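You operate a simulated robot arm through the tools that you are given. There is no shell and no other tool. Be economical: measure what you need, move in short steps, check, and stop when the job is done.

You are at the controls of a simulated robot arm. One attempt, no reset.

JOB
Take the white bundle and put it on the blue round block on the top of the desk.

Only the result counts: the job must be done as asked and must still hold three seconds after the hand-in. Knocking over, shifting, dropping, spilling or breaking anything else fails it.

ROBOT AND FRAMES
A 7-joint arm with a two-finger parallel gripper, fixed in place. Base frame: the origin is at the foot of the arm, x ahead of it, y to its left, z up; the work surface is at about z = 0. Readings come in mm, rad, newtons and seconds.
With the tool pointing down near the work surface it reaches from about 240 to 620 mm from the base axis. Its first joint turns from -1.152 to 1.152 rad. Payload 2.6 kg.
The tool frame sits at the grasp point between the pads (the TCP): z along the fingers, y along the line on which they close. The tips reach 30 mm beyond it. Largest opening 94 mm; finger width 28, thickness 10; the body of the gripper, 50 by 96 mm, starts 55 mm behind the TCP.
Orientation is that of the tool frame in the base frame, as a unit quaternion [x, y, z, w]. With the fingers straight down and closing along the base's y, the tool's x points along the base's -x, its y along +y and its z along -z.

CONTROLS
- The arm moves only by the tool play_rows. Its argument "deltas" is a list of rows, each a list of 7 numbers: the shift along the tool's x, y, z in units of 150 mm (1.0 is 150 mm), then the turn, a rotation vector about the tool's x, y, z in units of 45 degrees (1.0 is 45 degrees), then the opening in per cent of the stroke, from 0 (shut) to 100 (fully open). In form: [[x, y, z, wx, wy, wz, jaw], ...]. A call has 1 to 12 rows; each row is the pose to reach, as a shift and turn from the pose commanded when the call began, along the tool's axes at that moment. A call with a number of a shift or a turn outside -1 to 1 is refused whole. Each row takes 0.2 s and may step no farther than 50 mm and 0.15 rad from the row before; otherwise, or with a gripper value out of range, the whole call is refused. Where a pose cannot be reached the arm comes as near as it can. A force on the tool above 40 N (or 10 N above the force at the start of the call, whichever is more), or a blocked arm, ends the call early, and 0.2 s more pass. Each finger travels about 72 mm/s and halts on what it meets, pressing with about 36 N; the grip force reading is that of the motor and also rises with nothing between the fingers. The clock runs only during rows and for 0.2 s after the last one: add rows that repeat a pose to give the fingers time. The reply holds the time, the measured pose of the TCP, the force on the tool along the base axes, the opening and the grip force, in the units named above and with some noise.
- Cameras (640 x 400 px; columns grow to the right, rows downward): "scene" is fixed at [39.5, 432.7, 576]; the picture's right is [-0.74, -0.67, 0.00], its down [-0.32, 0.36, -0.88] and it looks along [0.59, -0.65, -0.48] (base axes); focal length 243 px, centre (320, 200). "wrist" rides on the gripper at [76, 14, -102] in the tool frame; the picture's right is [-0.18, 0.98, 0.00], its down [-0.75, -0.14, -0.64] and it looks along [-0.63, -0.12, 0.77] (tool axes); focal length 243 px, centre (320, 200). There is no depth. A picture from a camera that has moved, and an enlarged one, comes with that camera's place and axes in the base frame and with its lens.
- get_image(camera): a new picture of that camera. No time passes.
- zoom(camera, box): a new picture of the part [left, top, right, bottom] of that camera's present view, enlarged. No time passes.
- close_job(): hands the job in; it is judged then, once.

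Go step by step. Nothing tells you positions but the pictures and the camera data: compare them with the known pose of the tool, close in by small moves and look again before you grip or let go. The budget is 90 turns and 38 pictures, counting those below and the enlarged ones. Unless the task says otherwise, let go and move clear before handing in, and close with one line.

The tools are called after "Request:" as name(argument=value, ...) on one line, values as JSON. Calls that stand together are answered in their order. play_rows: Moves the arm, as the interface text tells. Its arguments: {"type":"object","properties":{"deltas":{"type":"array","items":{"type":"array","items":{"type":"number"}}}},"required":["deltas"]} The other tools are called the same way: get_image (camera) takes a picture; zoom (camera, box) takes an enlarged picture of a part of a camera's view; close_job () hands the job in.

At the start:

```text
t: 0.0
tcp_pos: [295.3, -8.7, 447.1]
tool_rot: [0.0, 1.0, 0.0, 0.0]
ft_force: [-0.2, -0.6, -0.2]
width: 93.9
gripper_force: 0.0
```

scene: 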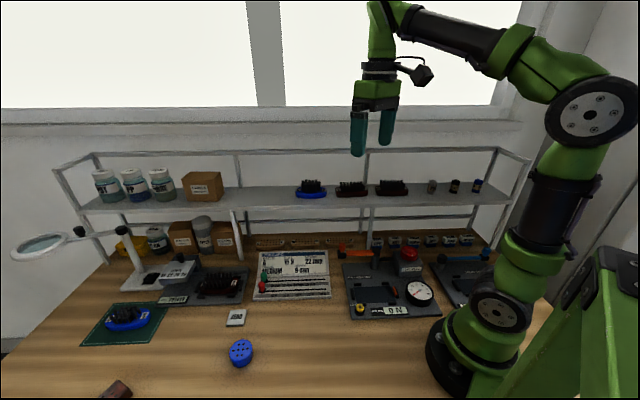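
wrist: 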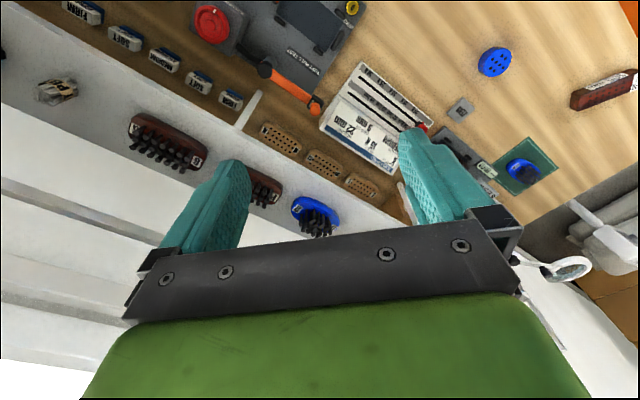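

I see a desk with a blue round block near pixel (240,353) in the scene view and a small whitish item near (236,318). I'll zoom in to identify the bundle.

Request:
zoom(camera="scene", box=[190, 290, 290, 380])

Request:
zoom(camera="scene", box=[80, 220, 340, 380])

Request:
zoom(camera="scene", box=[320, 170, 520, 330])

Request:
zoom(camera="wrist", box=[0, 0, 320, 200])

```text
4.44 times, centred on (240, 335) of scene
camera zoom: at [39.5, 432.7, 576.0], right [-0.74, -0.67, 0.0], down [-0.32, 0.36, -0.88], along [0.59, -0.65, -0.48], focal length 1079 px, centre (676, -400)
```

zoom: 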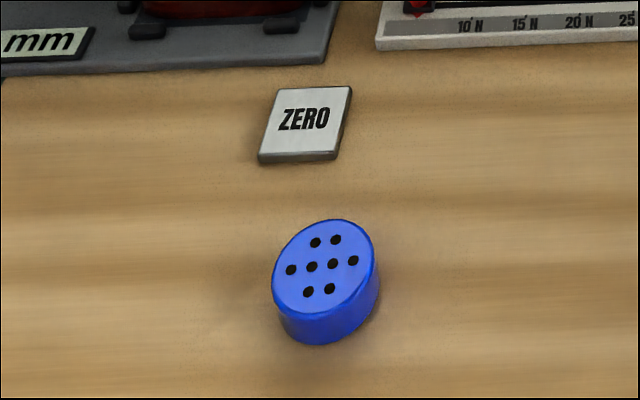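

```text
2.46 times, centred on (210, 300) of scene
camera zoom: at [39.5, 432.7, 576.0], right [-0.74, -0.67, 0.0], down [-0.32, 0.36, -0.88], along [0.59, -0.65, -0.48], focal length 597 px, centre (591, -46)
```

zoom: 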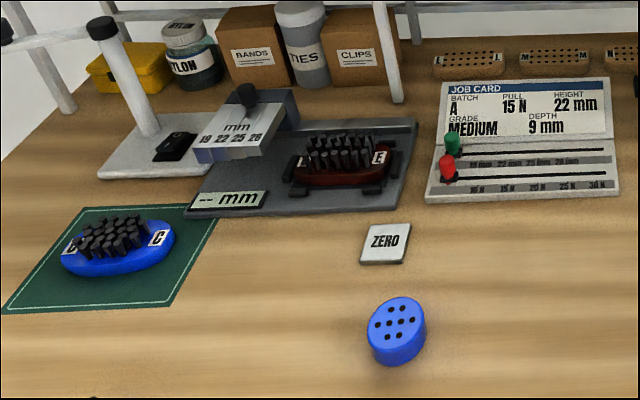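

```text
2.50 times, centred on (420, 250) of scene
camera zoom: at [39.5, 432.7, 576.0], right [-0.74, -0.67, 0.0], down [-0.32, 0.36, -0.88], along [0.59, -0.65, -0.48], focal length 607 px, centre (70, 75)
```

zoom: 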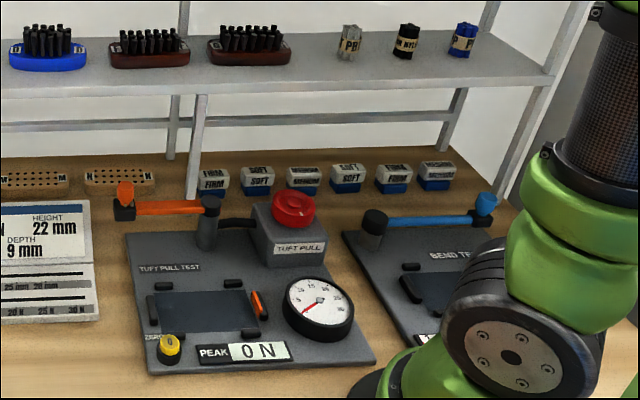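

```text
2.00 times, centred on (160, 100) of wrist
camera zoom: at [218.6, 7.2, 548.4], right [0.18, 0.98, 0.0], down [0.75, -0.14, 0.64], along [0.63, -0.12, -0.77], focal length 485 px, centre (640, 400)
```

zoom: 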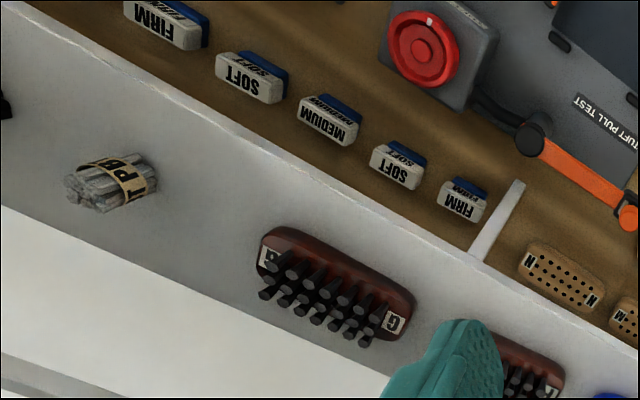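

The white bundle stands on the shelf near (247,-319), its centre at about z 243. The blue round block is on the desk near (380,317). The shelf runs diagonally, so I'll turn the tool 45° to match and move toward it while staying high.

Request:
play_rows(deltas=[[0.03, -0.16, 0, 0, 0, 0.16, 100], [0.06, -0.33, 0, 0, 0, 0.33, 90], [0.09, -0.5, 0, 0, 0, 0.5, 80], [0.11, -0.66, 0, 0, 0, 0.66, 70], [0.13, -0.83, 0, 0, 0, 0.83, 60], [0.16, -1, 0, 0, 0, 1, 58], [0.16, -1, 0, 0, 0, 1, 58]])

```text
t: 1.6
tcp_pos: [270.7, -158.7, 446.8]
tool_rot: [0.384, 0.923, 0.001, 0.0]
ft_force: [-0.7, 0.6, -0.3]
width: 54.5
gripper_force: 0.0
```

The turn went well, so I'll move to above the bundle next and then look.

Request:
play_rows(deltas=[[-0.13, -0.175, 0.07, 0, 0, 0, 58], [-0.26, -0.35, 0.14, 0, 0, 0, 58], [-0.39, -0.52, 0.21, 0, 0, 0, 58], [-0.52, -0.7, 0.28, 0, 0, 0, 58], [-0.64, -0.867, 0.35, 0, 0, 0, 58], [-0.64, -0.867, 0.35, 0, 0, 0, 58]])

Request:
get_image(camera="wrist")

Request:
zoom(camera="scene", box=[360, 80, 520, 210])

```text
t: 3.0
tcp_pos: [245.5, -321.2, 394.8]
tool_rot: [0.383, 0.924, 0.0, 0.0]
ft_force: [-0.5, -0.8, 0.4]
width: 54.5
gripper_force: 0.0
```

```text
31 pictures are left
camera wrist: at [201.6, -254.9, 496.9], right [0.82, 0.57, 0.0], down [0.43, -0.63, 0.64], along [0.36, -0.53, -0.77], focal length 243 px, centre (320, 200)
```

wrist: 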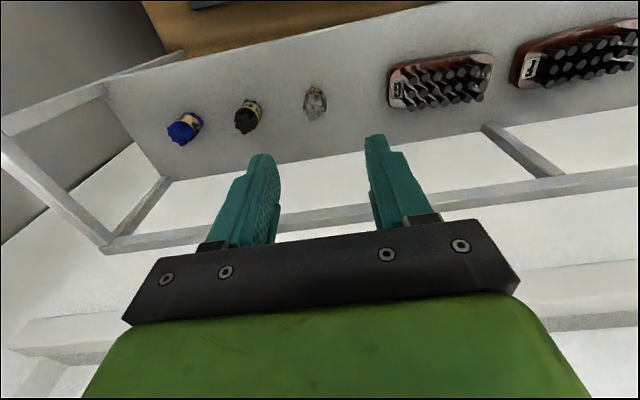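

```text
3.08 times, centred on (440, 145) of scene
camera zoom: at [39.5, 432.7, 576.0], right [-0.74, -0.67, 0.0], down [-0.32, 0.36, -0.88], along [0.59, -0.65, -0.48], focal length 747 px, centre (-49, 369)
```

zoom: 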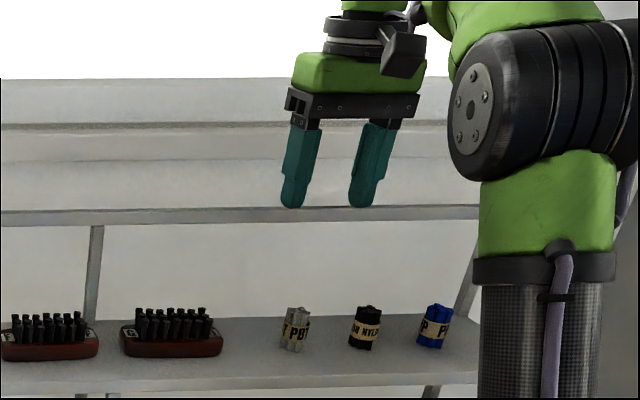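

The bundle is at about (245,-326), with its base at z 219 and top near 262. The rear rail is about 57 mm behind it, so there is clearance. I'll lower partway and check.

Request:
play_rows(deltas=[[-0.024, -0.026, 0.2, 0, 0, 0, 58], [-0.024, -0.026, 0.4, 0, 0, 0, 58], [-0.024, -0.026, 0.6, 0, 0, 0, 58], [-0.024, -0.026, 0.6, 0, 0, 0, 58]])

Request:
get_image(camera="wrist")

Request:
zoom(camera="scene", box=[380, 110, 490, 210])

```text
t: 4.0
tcp_pos: [249.1, -325.1, 303.7]
tool_rot: [0.382, 0.924, 0.0, -0.001]
ft_force: [0.2, -0.1, -0.4]
width: 54.6
gripper_force: 0.1
```

```text
29 pictures are left
camera wrist: at [204.5, -259.0, 405.2], right [0.82, 0.57, 0.0], down [0.43, -0.63, 0.64], along [0.36, -0.53, -0.77], focal length 243 px, centre (320, 200)
```

wrist: 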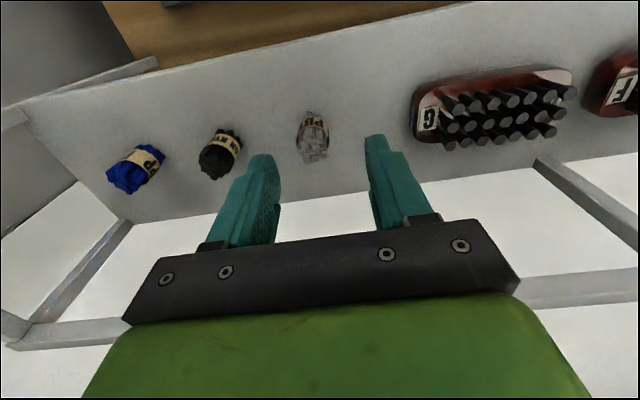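

```text
4.00 times, centred on (435, 160) of scene
camera zoom: at [39.5, 432.7, 576.0], right [-0.74, -0.67, 0.0], down [-0.32, 0.36, -0.88], along [0.59, -0.65, -0.48], focal length 971 px, centre (-140, 360)
```

zoom: 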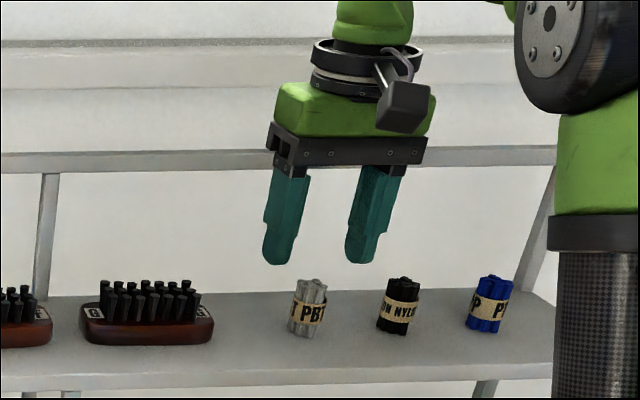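

The bundle sits between the fingers, off by about 4 mm. I'll correct that and descend to grasp height.

Request:
play_rows(deltas=[[0.015, -0.026, 0.0, 0, 0, 0, 58], [0.015, -0.026, 0.15, 0, 0, 0, 58], [0.015, -0.026, 0.25, 0, 0, 0, 58], [0.015, -0.026, 0.31, 0, 0, 0, 58], [0.015, -0.026, 0.31, 0, 0, 0, 58]])

Request:
get_image(camera="wrist")

Request:
zoom(camera="scene", box=[380, 130, 490, 210])

```text
t: 5.2
tcp_pos: [243.4, -325.5, 258.8]
tool_rot: [0.382, 0.924, -0.001, 0.0]
ft_force: [-0.5, 0.8, 0.0]
width: 54.5
gripper_force: 0.1
```

```text
27 pictures are left
camera wrist: at [198.8, -259.4, 359.6], right [0.82, 0.57, 0.0], down [0.43, -0.63, 0.64], along [0.36, -0.53, -0.77], focal length 243 px, centre (320, 200)
```

wrist: 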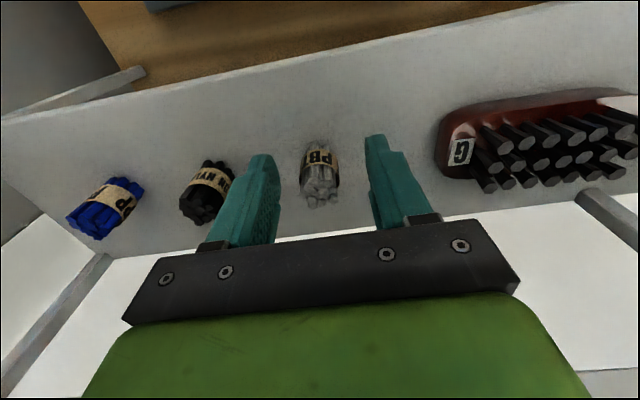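

```text
5.00 times, centred on (435, 170) of scene
camera zoom: at [39.5, 432.7, 576.0], right [-0.74, -0.67, 0.0], down [-0.32, 0.36, -0.88], along [0.59, -0.65, -0.48], focal length 1213 px, centre (-255, 350)
```

zoom: 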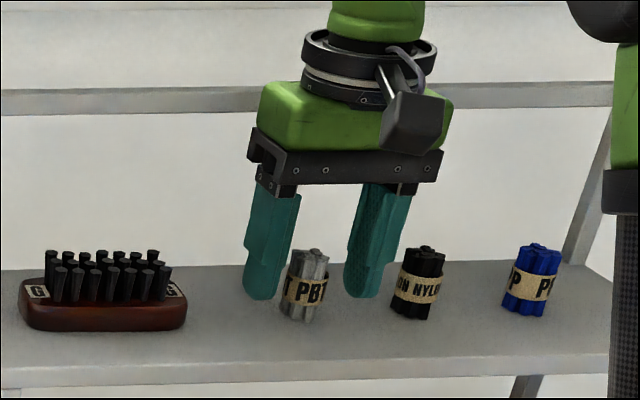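

The bundle is centred between the fingers to within a few millimetres. I'll nudge slightly and close gradually.

Request:
play_rows(deltas=[[0, 0.015, 0.015, 0, 0, 0, 58], [0, 0.015, 0.015, 0, 0, 0, 48], [0, 0.015, 0.015, 0, 0, 0, 40], [0, 0.015, 0.015, 0, 0, 0, 34], [0, 0.015, 0.015, 0, 0, 0, 28], [0, 0.015, 0.015, 0, 0, 0, 22], [0, 0.015, 0.015, 0, 0, 0, 14], [0, 0.015, 0.015, 0, 0, 0, 5], [0, 0.015, 0.015, 0, 0, 0, 5]])

Request:
zoom(camera="scene", box=[380, 130, 490, 210])

Request:
get_image(camera="wrist")

```text
t: 7.2
tcp_pos: [243.5, -323.6, 256.0]
tool_rot: [0.382, 0.924, 0.0, 0.0]
ft_force: [0.7, -0.3, 0.1]
width: 25.1
gripper_force: 35.9
```

```text
5.00 times, centred on (435, 170) of scene
camera zoom: at [39.5, 432.7, 576.0], right [-0.74, -0.67, 0.0], down [-0.32, 0.36, -0.88], along [0.59, -0.65, -0.48], focal length 1213 px, centre (-255, 350)
```

zoom: 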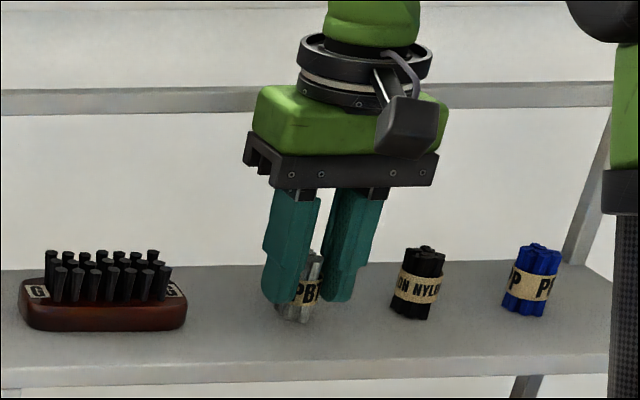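

```text
24 pictures are left
camera wrist: at [200.2, -257.6, 357.3], right [0.82, 0.57, 0.0], down [0.43, -0.63, 0.64], along [0.36, -0.53, -0.77], focal length 243 px, centre (320, 200)
```

wrist: 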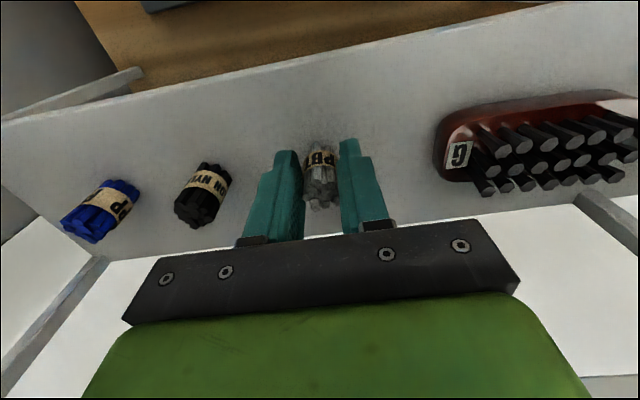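

The bundle is gripped at 25 mm width and upright. I'll lift it straight up.

Request:
play_rows(deltas=[[0, 0, -0.08, 0, 0, 0, 5], [0, 0, -0.25, 0, 0, 0, 5], [0, 0, -0.45, 0, 0, 0, 5], [0, 0, -0.65, 0, 0, 0, 5], [0, 0, -0.85, 0, 0, 0, 5], [0, 0, -1, 0, 0, 0, 5], [0, 0, -1, 0, 0, 0, 5]])

Request:
get_image(camera="scene")

Request:
get_image(camera="wrist")

```text
t: 8.8
tcp_pos: [244.1, -323.6, 404.9]
tool_rot: [0.383, 0.924, 0.001, 0.001]
ft_force: [-0.5, -0.4, 0.9]
width: 24.7
gripper_force: 36.1
```

```text
23 pictures are left
```

scene: 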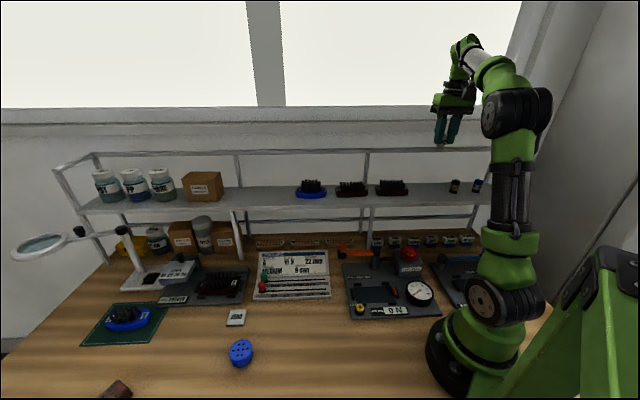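

```text
22 pictures are left
camera wrist: at [200.4, -258.1, 506.1], right [0.82, 0.57, 0.0], down [0.43, -0.63, 0.64], along [0.36, -0.53, -0.77], focal length 243 px, centre (320, 200)
```

wrist: 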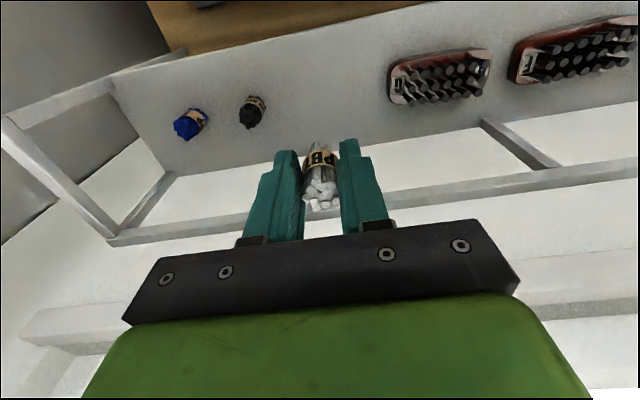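

The bundle is held cleanly and the neighbours are undisturbed. I'll carry it across, turning back as I go.

Request:
play_rows(deltas=[[0.09, 0.14, 0, 0, 0, -0.14, 5], [0.18, 0.28, 0, 0, 0, -0.28, 5], [0.27, 0.42, 0, 0, 0, -0.42, 5], [0.36, 0.56, 0, 0, 0, -0.56, 5], [0.45, 0.7, 0, 0, 0, -0.7, 5], [0.54, 0.84, 0, 0, 0, -0.84, 5], [0.65, 1, 0, 0, 0, -1, 5]])

Request:
play_rows(deltas=[[-0.04, 0.2, 0, 0, 0, 0, 5], [-0.08, 0.4, 0, 0, 0, 0, 5], [-0.12, 0.6, 0, 0, 0, 0, 5], [-0.16, 0.8, 0, 0, 0, 0, 5], [-0.2, 1, 0, 0, 0, 0, 5]])

Request:
play_rows(deltas=[[-0.04, 0.16, 0, 0, 0, -0.14, 5], [-0.08, 0.32, 0, 0, 0, -0.28, 5], [-0.12, 0.48, 0, 0, 0, -0.42, 5], [-0.16, 0.64, 0, 0, 0, -0.56, 5], [-0.2, 0.82, 0, 0, 0, -0.7, 5], [-0.24, 1, 0, 0, 0, -0.84, 5], [-0.24, 1, 0, 0, 0, -0.84, 5]])

```text
t: 10.4
tcp_pos: [281.7, -149.3, 405.0]
tool_rot: [0.0, 1.0, 0.0, 0.0]
ft_force: [0.0, -0.1, -0.1]
width: 25.1
gripper_force: 35.8
```

```text
t: 11.6
tcp_pos: [312.6, 1.2, 406.8]
tool_rot: [0.0, 1.0, 0.0, 0.0]
ft_force: [-0.2, 0.0, -1.3]
width: 24.6
gripper_force: 36.2
```

```text
t: 13.2
tcp_pos: [348.5, 151.2, 405.3]
tool_rot: [-0.325, 0.946, 0.0, 0.001]
ft_force: [-0.5, -0.7, -0.7]
width: 24.7
gripper_force: 35.7
```

The yaw is about 38° now. I'll move above the block at z≈330 and look.

Request:
play_rows(deltas=[[-0.17, 0.15, 0.1, 0, 0, 0, 5], [-0.34, 0.3, 0.2, 0, 0, 0, 5], [-0.51, 0.45, 0.3, 0, 0, 0, 5], [-0.68, 0.6, 0.4, 0, 0, 0, 5], [-0.845, 0.745, 0.5, 0, 0, 0, 5], [-0.845, 0.745, 0.5, 0, 0, 0, 5]])

Request:
get_image(camera="wrist")

Request:
get_image(camera="scene")

```text
t: 14.6
tcp_pos: [379.2, 316.2, 332.5]
tool_rot: [-0.325, 0.946, 0.001, 0.0]
ft_force: [0.4, 0.9, 0.0]
width: 24.6
gripper_force: 35.8
```

```text
21 pictures are left
camera wrist: at [310.4, 284.0, 433.4], right [-0.46, 0.89, 0.0], down [0.68, 0.35, 0.64], along [0.57, 0.29, -0.77], focal length 243 px, centre (320, 200)
```

wrist: 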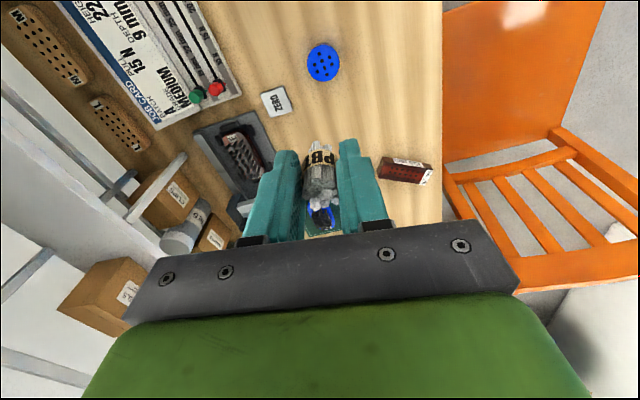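

```text
20 pictures are left
```

scene: 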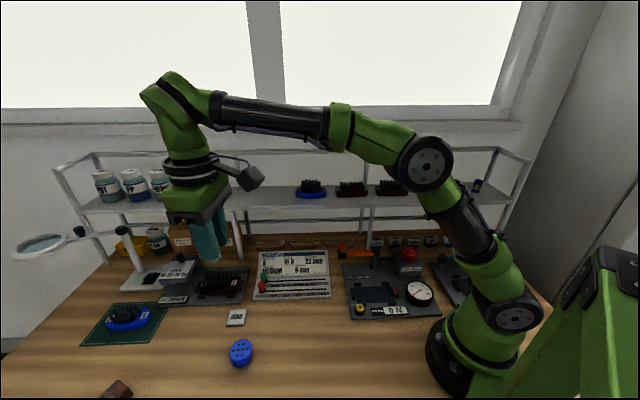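

The block is around (378,320), nearly under the tool. I'll descend to about z 150 and re-measure.

Request:
play_rows(deltas=[[-0.01, 0.015, 0.25, 0, 0, 0, 5], [-0.01, 0.015, 0.5, 0, 0, 0, 5], [-0.01, 0.015, 0.75, 0, 0, 0, 5], [-0.01, 0.015, 1, 0, 0, 0, 5], [-0.01, 0.015, 1, 0, 0, 0, 5]])

Request:
play_rows(deltas=[[0, 0, 0.2, 0, 0, 0, 5], [0, 0, 0.4, 0, 0, 0, 5], [0, 0, 0.53, 0, 0, 0, 5], [0, 0, 0.53, 0, 0, 0, 5]])

Request:
get_image(camera="wrist")

Request:
zoom(camera="scene", box=[180, 280, 300, 380])

```text
t: 15.8
tcp_pos: [378.2, 320.9, 180.8]
tool_rot: [-0.324, 0.946, 0.0, 0.0]
ft_force: [0.9, -0.9, 0.6]
width: 24.3
gripper_force: 36.1
```

```text
t: 16.8
tcp_pos: [378.4, 320.0, 102.7]
tool_rot: [-0.324, 0.946, 0.0, 0.0]
ft_force: [-0.5, -0.8, -0.8]
width: 24.6
gripper_force: 36.2
```

```text
19 pictures are left
camera wrist: at [308.5, 287.0, 203.2], right [-0.46, 0.89, 0.0], down [0.68, 0.35, 0.64], along [0.57, 0.29, -0.77], focal length 243 px, centre (320, 200)
```

wrist: 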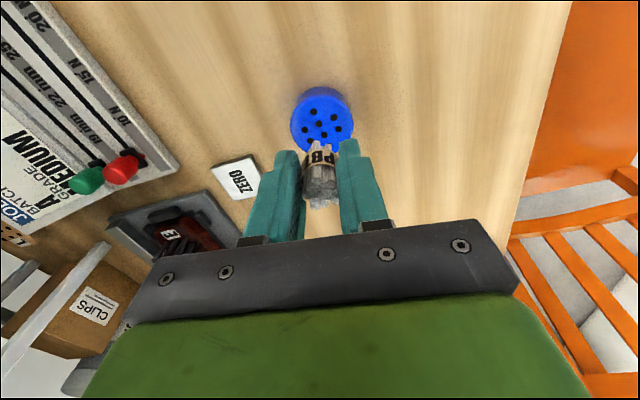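

```text
4.00 times, centred on (240, 330) of scene
camera zoom: at [39.5, 432.7, 576.0], right [-0.74, -0.67, 0.0], down [-0.32, 0.36, -0.88], along [0.59, -0.65, -0.48], focal length 971 px, centre (640, -320)
```

zoom: 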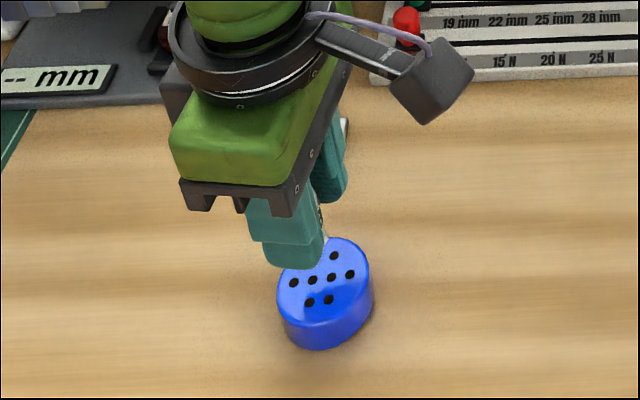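

I'll zoom into the wrist view for a precise block centre.

Request:
zoom(camera="wrist", box=[260, 75, 388, 155])

```text
5.00 times, centred on (324, 115) of wrist
camera zoom: at [308.5, 287.0, 203.2], right [-0.46, 0.89, 0.0], down [0.68, 0.35, 0.64], along [0.57, 0.29, -0.77], focal length 1213 px, centre (300, 625)
```

zoom: 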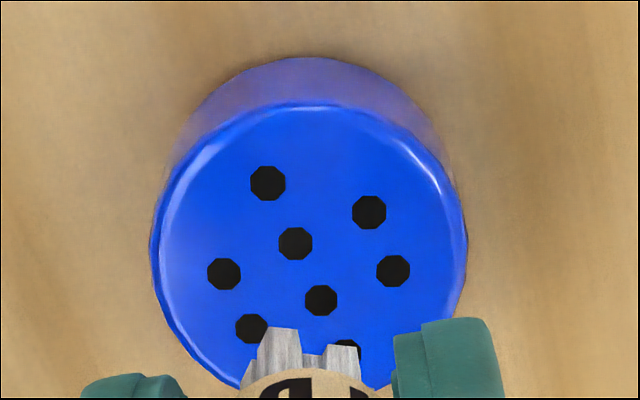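

The block centre is within about 2 mm of the tool axis, and its top is at z≈26. The bundle should touch when the TCP is near z 63. I'll correct and lower to 73.

Request:
play_rows(deltas=[[-0.013, 0, 0.1, 0, 0, 0, 5], [-0.013, 0, 0.2, 0, 0, 0, 5], [-0.013, 0, 0.2, 0, 0, 0, 5]])

Request:
zoom(camera="scene", box=[200, 310, 280, 380])

Request:
zoom(camera="wrist", box=[240, 90, 400, 220])

```text
t: 17.6
tcp_pos: [380.6, 320.5, 72.1]
tool_rot: [-0.324, 0.946, 0.001, 0.001]
ft_force: [0.4, -0.1, 0.1]
width: 24.2
gripper_force: 36.2
```

```text
5.71 times, centred on (240, 345) of scene
camera zoom: at [39.5, 432.7, 576.0], right [-0.74, -0.67, 0.0], down [-0.32, 0.36, -0.88], along [0.59, -0.65, -0.48], focal length 1387 px, centre (777, -629)
```

zoom: 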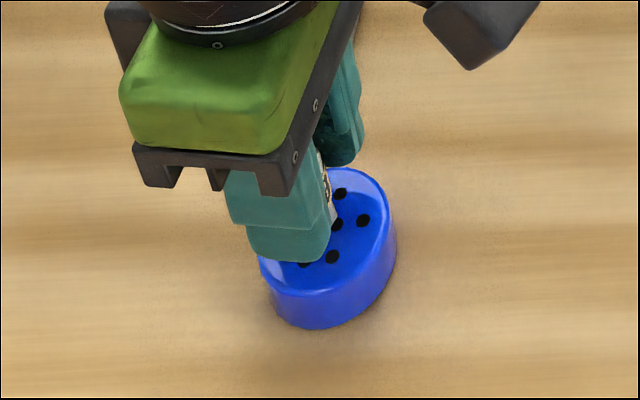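

```text
3.08 times, centred on (320, 155) of wrist
camera zoom: at [310.3, 288.6, 173.0], right [-0.46, 0.89, 0.0], down [0.68, 0.35, 0.64], along [0.57, 0.29, -0.77], focal length 746 px, centre (320, 338)
```

zoom: 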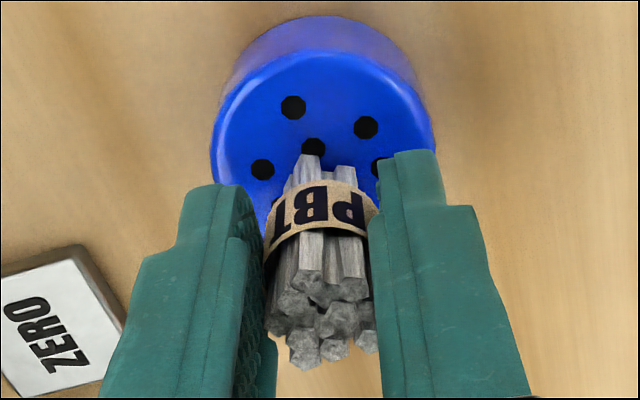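

The bundle is centred over the block. I'll lower in small steps and watch the force.

Request:
play_rows(deltas=[[0, 0, 0.02, 0, 0, 0, 5], [0, 0, 0.037, 0, 0, 0, 5]])

Request:
play_rows(deltas=[[0, 0, 0.012, 0, 0, 0, 5]])

```text
t: 18.2
tcp_pos: [382.6, 323.1, 68.9]
tool_rot: [-0.324, 0.946, 0.002, 0.005]
ft_force: [0.3, -0.4, 29.8]
width: 23.9
gripper_force: 36.3
```

```text
t: 18.6
tcp_pos: [383.3, 323.3, 66.9]
tool_rot: [-0.324, 0.946, 0.002, 0.006]
ft_force: [3.1, 3.0, 30.7]
width: 23.4
gripper_force: 36.1
```

It made contact at about z 69, so the block is a bit taller than I estimated. I'll back off slightly to relieve the force and look.

Request:
play_rows(deltas=[[0, 0, -0.01, 0, 0, 0, 5], [0, 0, -0.01, 0, 0, 0, 5]])

Request:
zoom(camera="wrist", box=[240, 90, 400, 220])

Request:
zoom(camera="scene", box=[200, 310, 280, 380])

```text
t: 19.2
tcp_pos: [383.7, 321.8, 67.7]
tool_rot: [-0.324, 0.946, 0.002, 0.004]
ft_force: [4.2, 4.0, 24.4]
width: 23.5
gripper_force: 36.0
```

```text
3.08 times, centred on (320, 155) of wrist
camera zoom: at [311.8, 289.1, 168.8], right [-0.46, 0.89, 0.0], down [0.68, 0.35, 0.65], along [0.58, 0.3, -0.76], focal length 746 px, centre (320, 338)
```

zoom: 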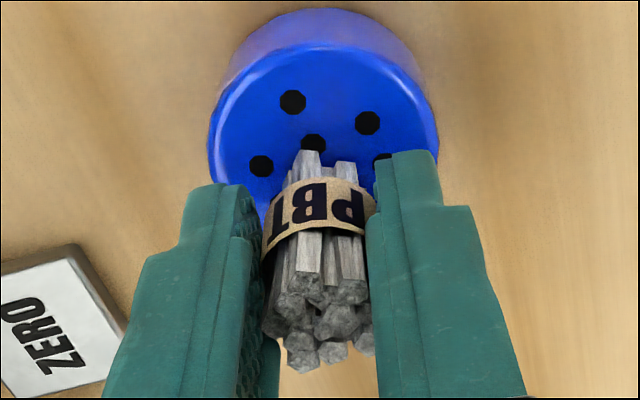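

```text
5.71 times, centred on (240, 345) of scene
camera zoom: at [39.4, 432.6, 576.1], right [-0.74, -0.67, 0.0], down [-0.32, 0.36, -0.88], along [0.59, -0.65, -0.48], focal length 1387 px, centre (777, -629)
```

zoom: 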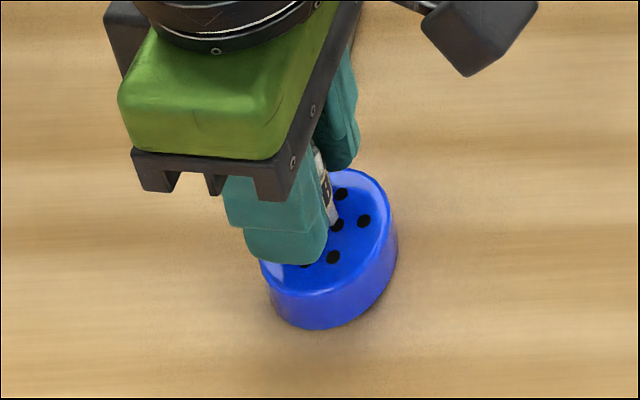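

The bundle sits on the block upright, with about 24 N still pressing. I'll ease off more before releasing.

Request:
play_rows(deltas=[[0, 0, -0.015, 0, 0, 0, 5], [0, 0, -0.015, 0, 0, 0, 5]])

```text
t: 19.8
tcp_pos: [380.0, 320.1, 67.9]
tool_rot: [-0.324, 0.946, 0.0, 0.001]
ft_force: [2.5, 2.6, 16.2]
width: 23.4
gripper_force: 36.1
```

Request:
play_rows(deltas=[[0, 0, -0.011, 0, 0, 0, 5], [0, 0, -0.011, 0, 0, 0, 5]])

```text
t: 20.4
tcp_pos: [379.9, 319.9, 67.9]
tool_rot: [-0.323, 0.946, -0.001, -0.002]
ft_force: [1.0, 0.1, 4.0]
width: 22.6
gripper_force: 36.1
```

The force is down to about 4 N, so the bundle is just resting on the block. I'll open gradually.

Request:
play_rows(deltas=[[0, 0, 0, 0, 0, 0, 25], [0, 0, 0, 0, 0, 0, 28], [0, 0, 0, 0, 0, 0, 33], [0, 0, 0, 0, 0, 0, 40], [0, 0, 0, 0, 0, 0, 50], [0, 0, 0, 0, 0, 0, 60], [0, 0, 0, 0, 0, 0, 60]])

Request:
zoom(camera="wrist", box=[240, 90, 400, 220])

```text
t: 22.0
tcp_pos: [380.8, 321.0, 68.6]
tool_rot: [-0.325, 0.946, 0.0, 0.0]
ft_force: [-0.2, -0.2, -0.1]
width: 56.4
gripper_force: 0.0
```

```text
3.08 times, centred on (320, 155) of wrist
camera zoom: at [310.7, 287.6, 171.0], right [-0.46, 0.89, 0.0], down [0.68, 0.35, 0.64], along [0.57, 0.29, -0.77], focal length 746 px, centre (320, 338)
```

zoom: 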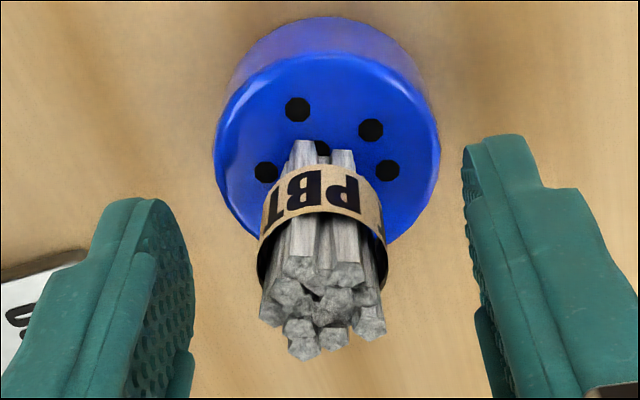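

The bundle stands free on the block. I'll raise the gripper straight up and check.

Request:
play_rows(deltas=[[0, 0, -0.15, 0, 0, 0, 60], [0, 0, -0.4, 0, 0, 0, 60], [0, 0, -0.7, 0, 0, 0, 60], [0, 0, -1, 0, 0, 0, 60], [0, 0, -1, 0, 0, 0, 60]])

Request:
get_image(camera="scene")

Request:
zoom(camera="scene", box=[190, 290, 290, 380])

```text
t: 23.2
tcp_pos: [380.7, 321.3, 217.3]
tool_rot: [-0.324, 0.946, 0.0, 0.001]
ft_force: [0.3, 0.0, -0.3]
width: 56.4
gripper_force: 0.1
```

```text
11 pictures are left
```

scene: 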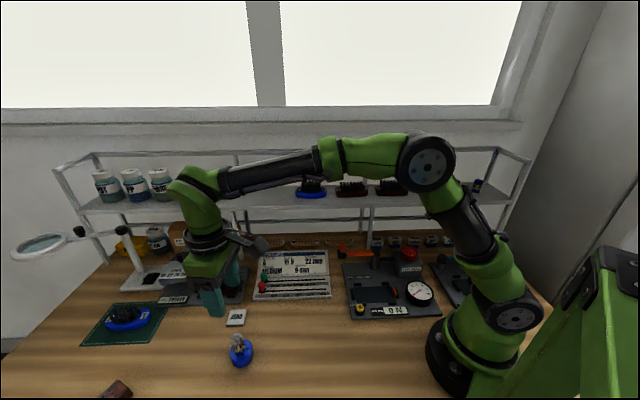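

```text
4.44 times, centred on (240, 335) of scene
camera zoom: at [39.5, 432.7, 576.0], right [-0.74, -0.67, 0.0], down [-0.32, 0.36, -0.88], along [0.59, -0.65, -0.48], focal length 1079 px, centre (676, -400)
```

zoom: 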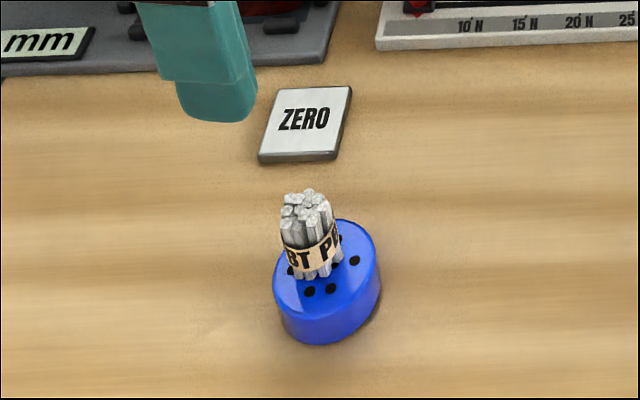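

The bundle stands upright on the blue round block, which hasn't moved, and the gripper is clear. I'm handing in.

Request:
close_job()

```text
The job is handed in.
```

The white bundle is standing on the blue round block on the desk, and nothing else looked disturbed in the last pictures I took before handing in.
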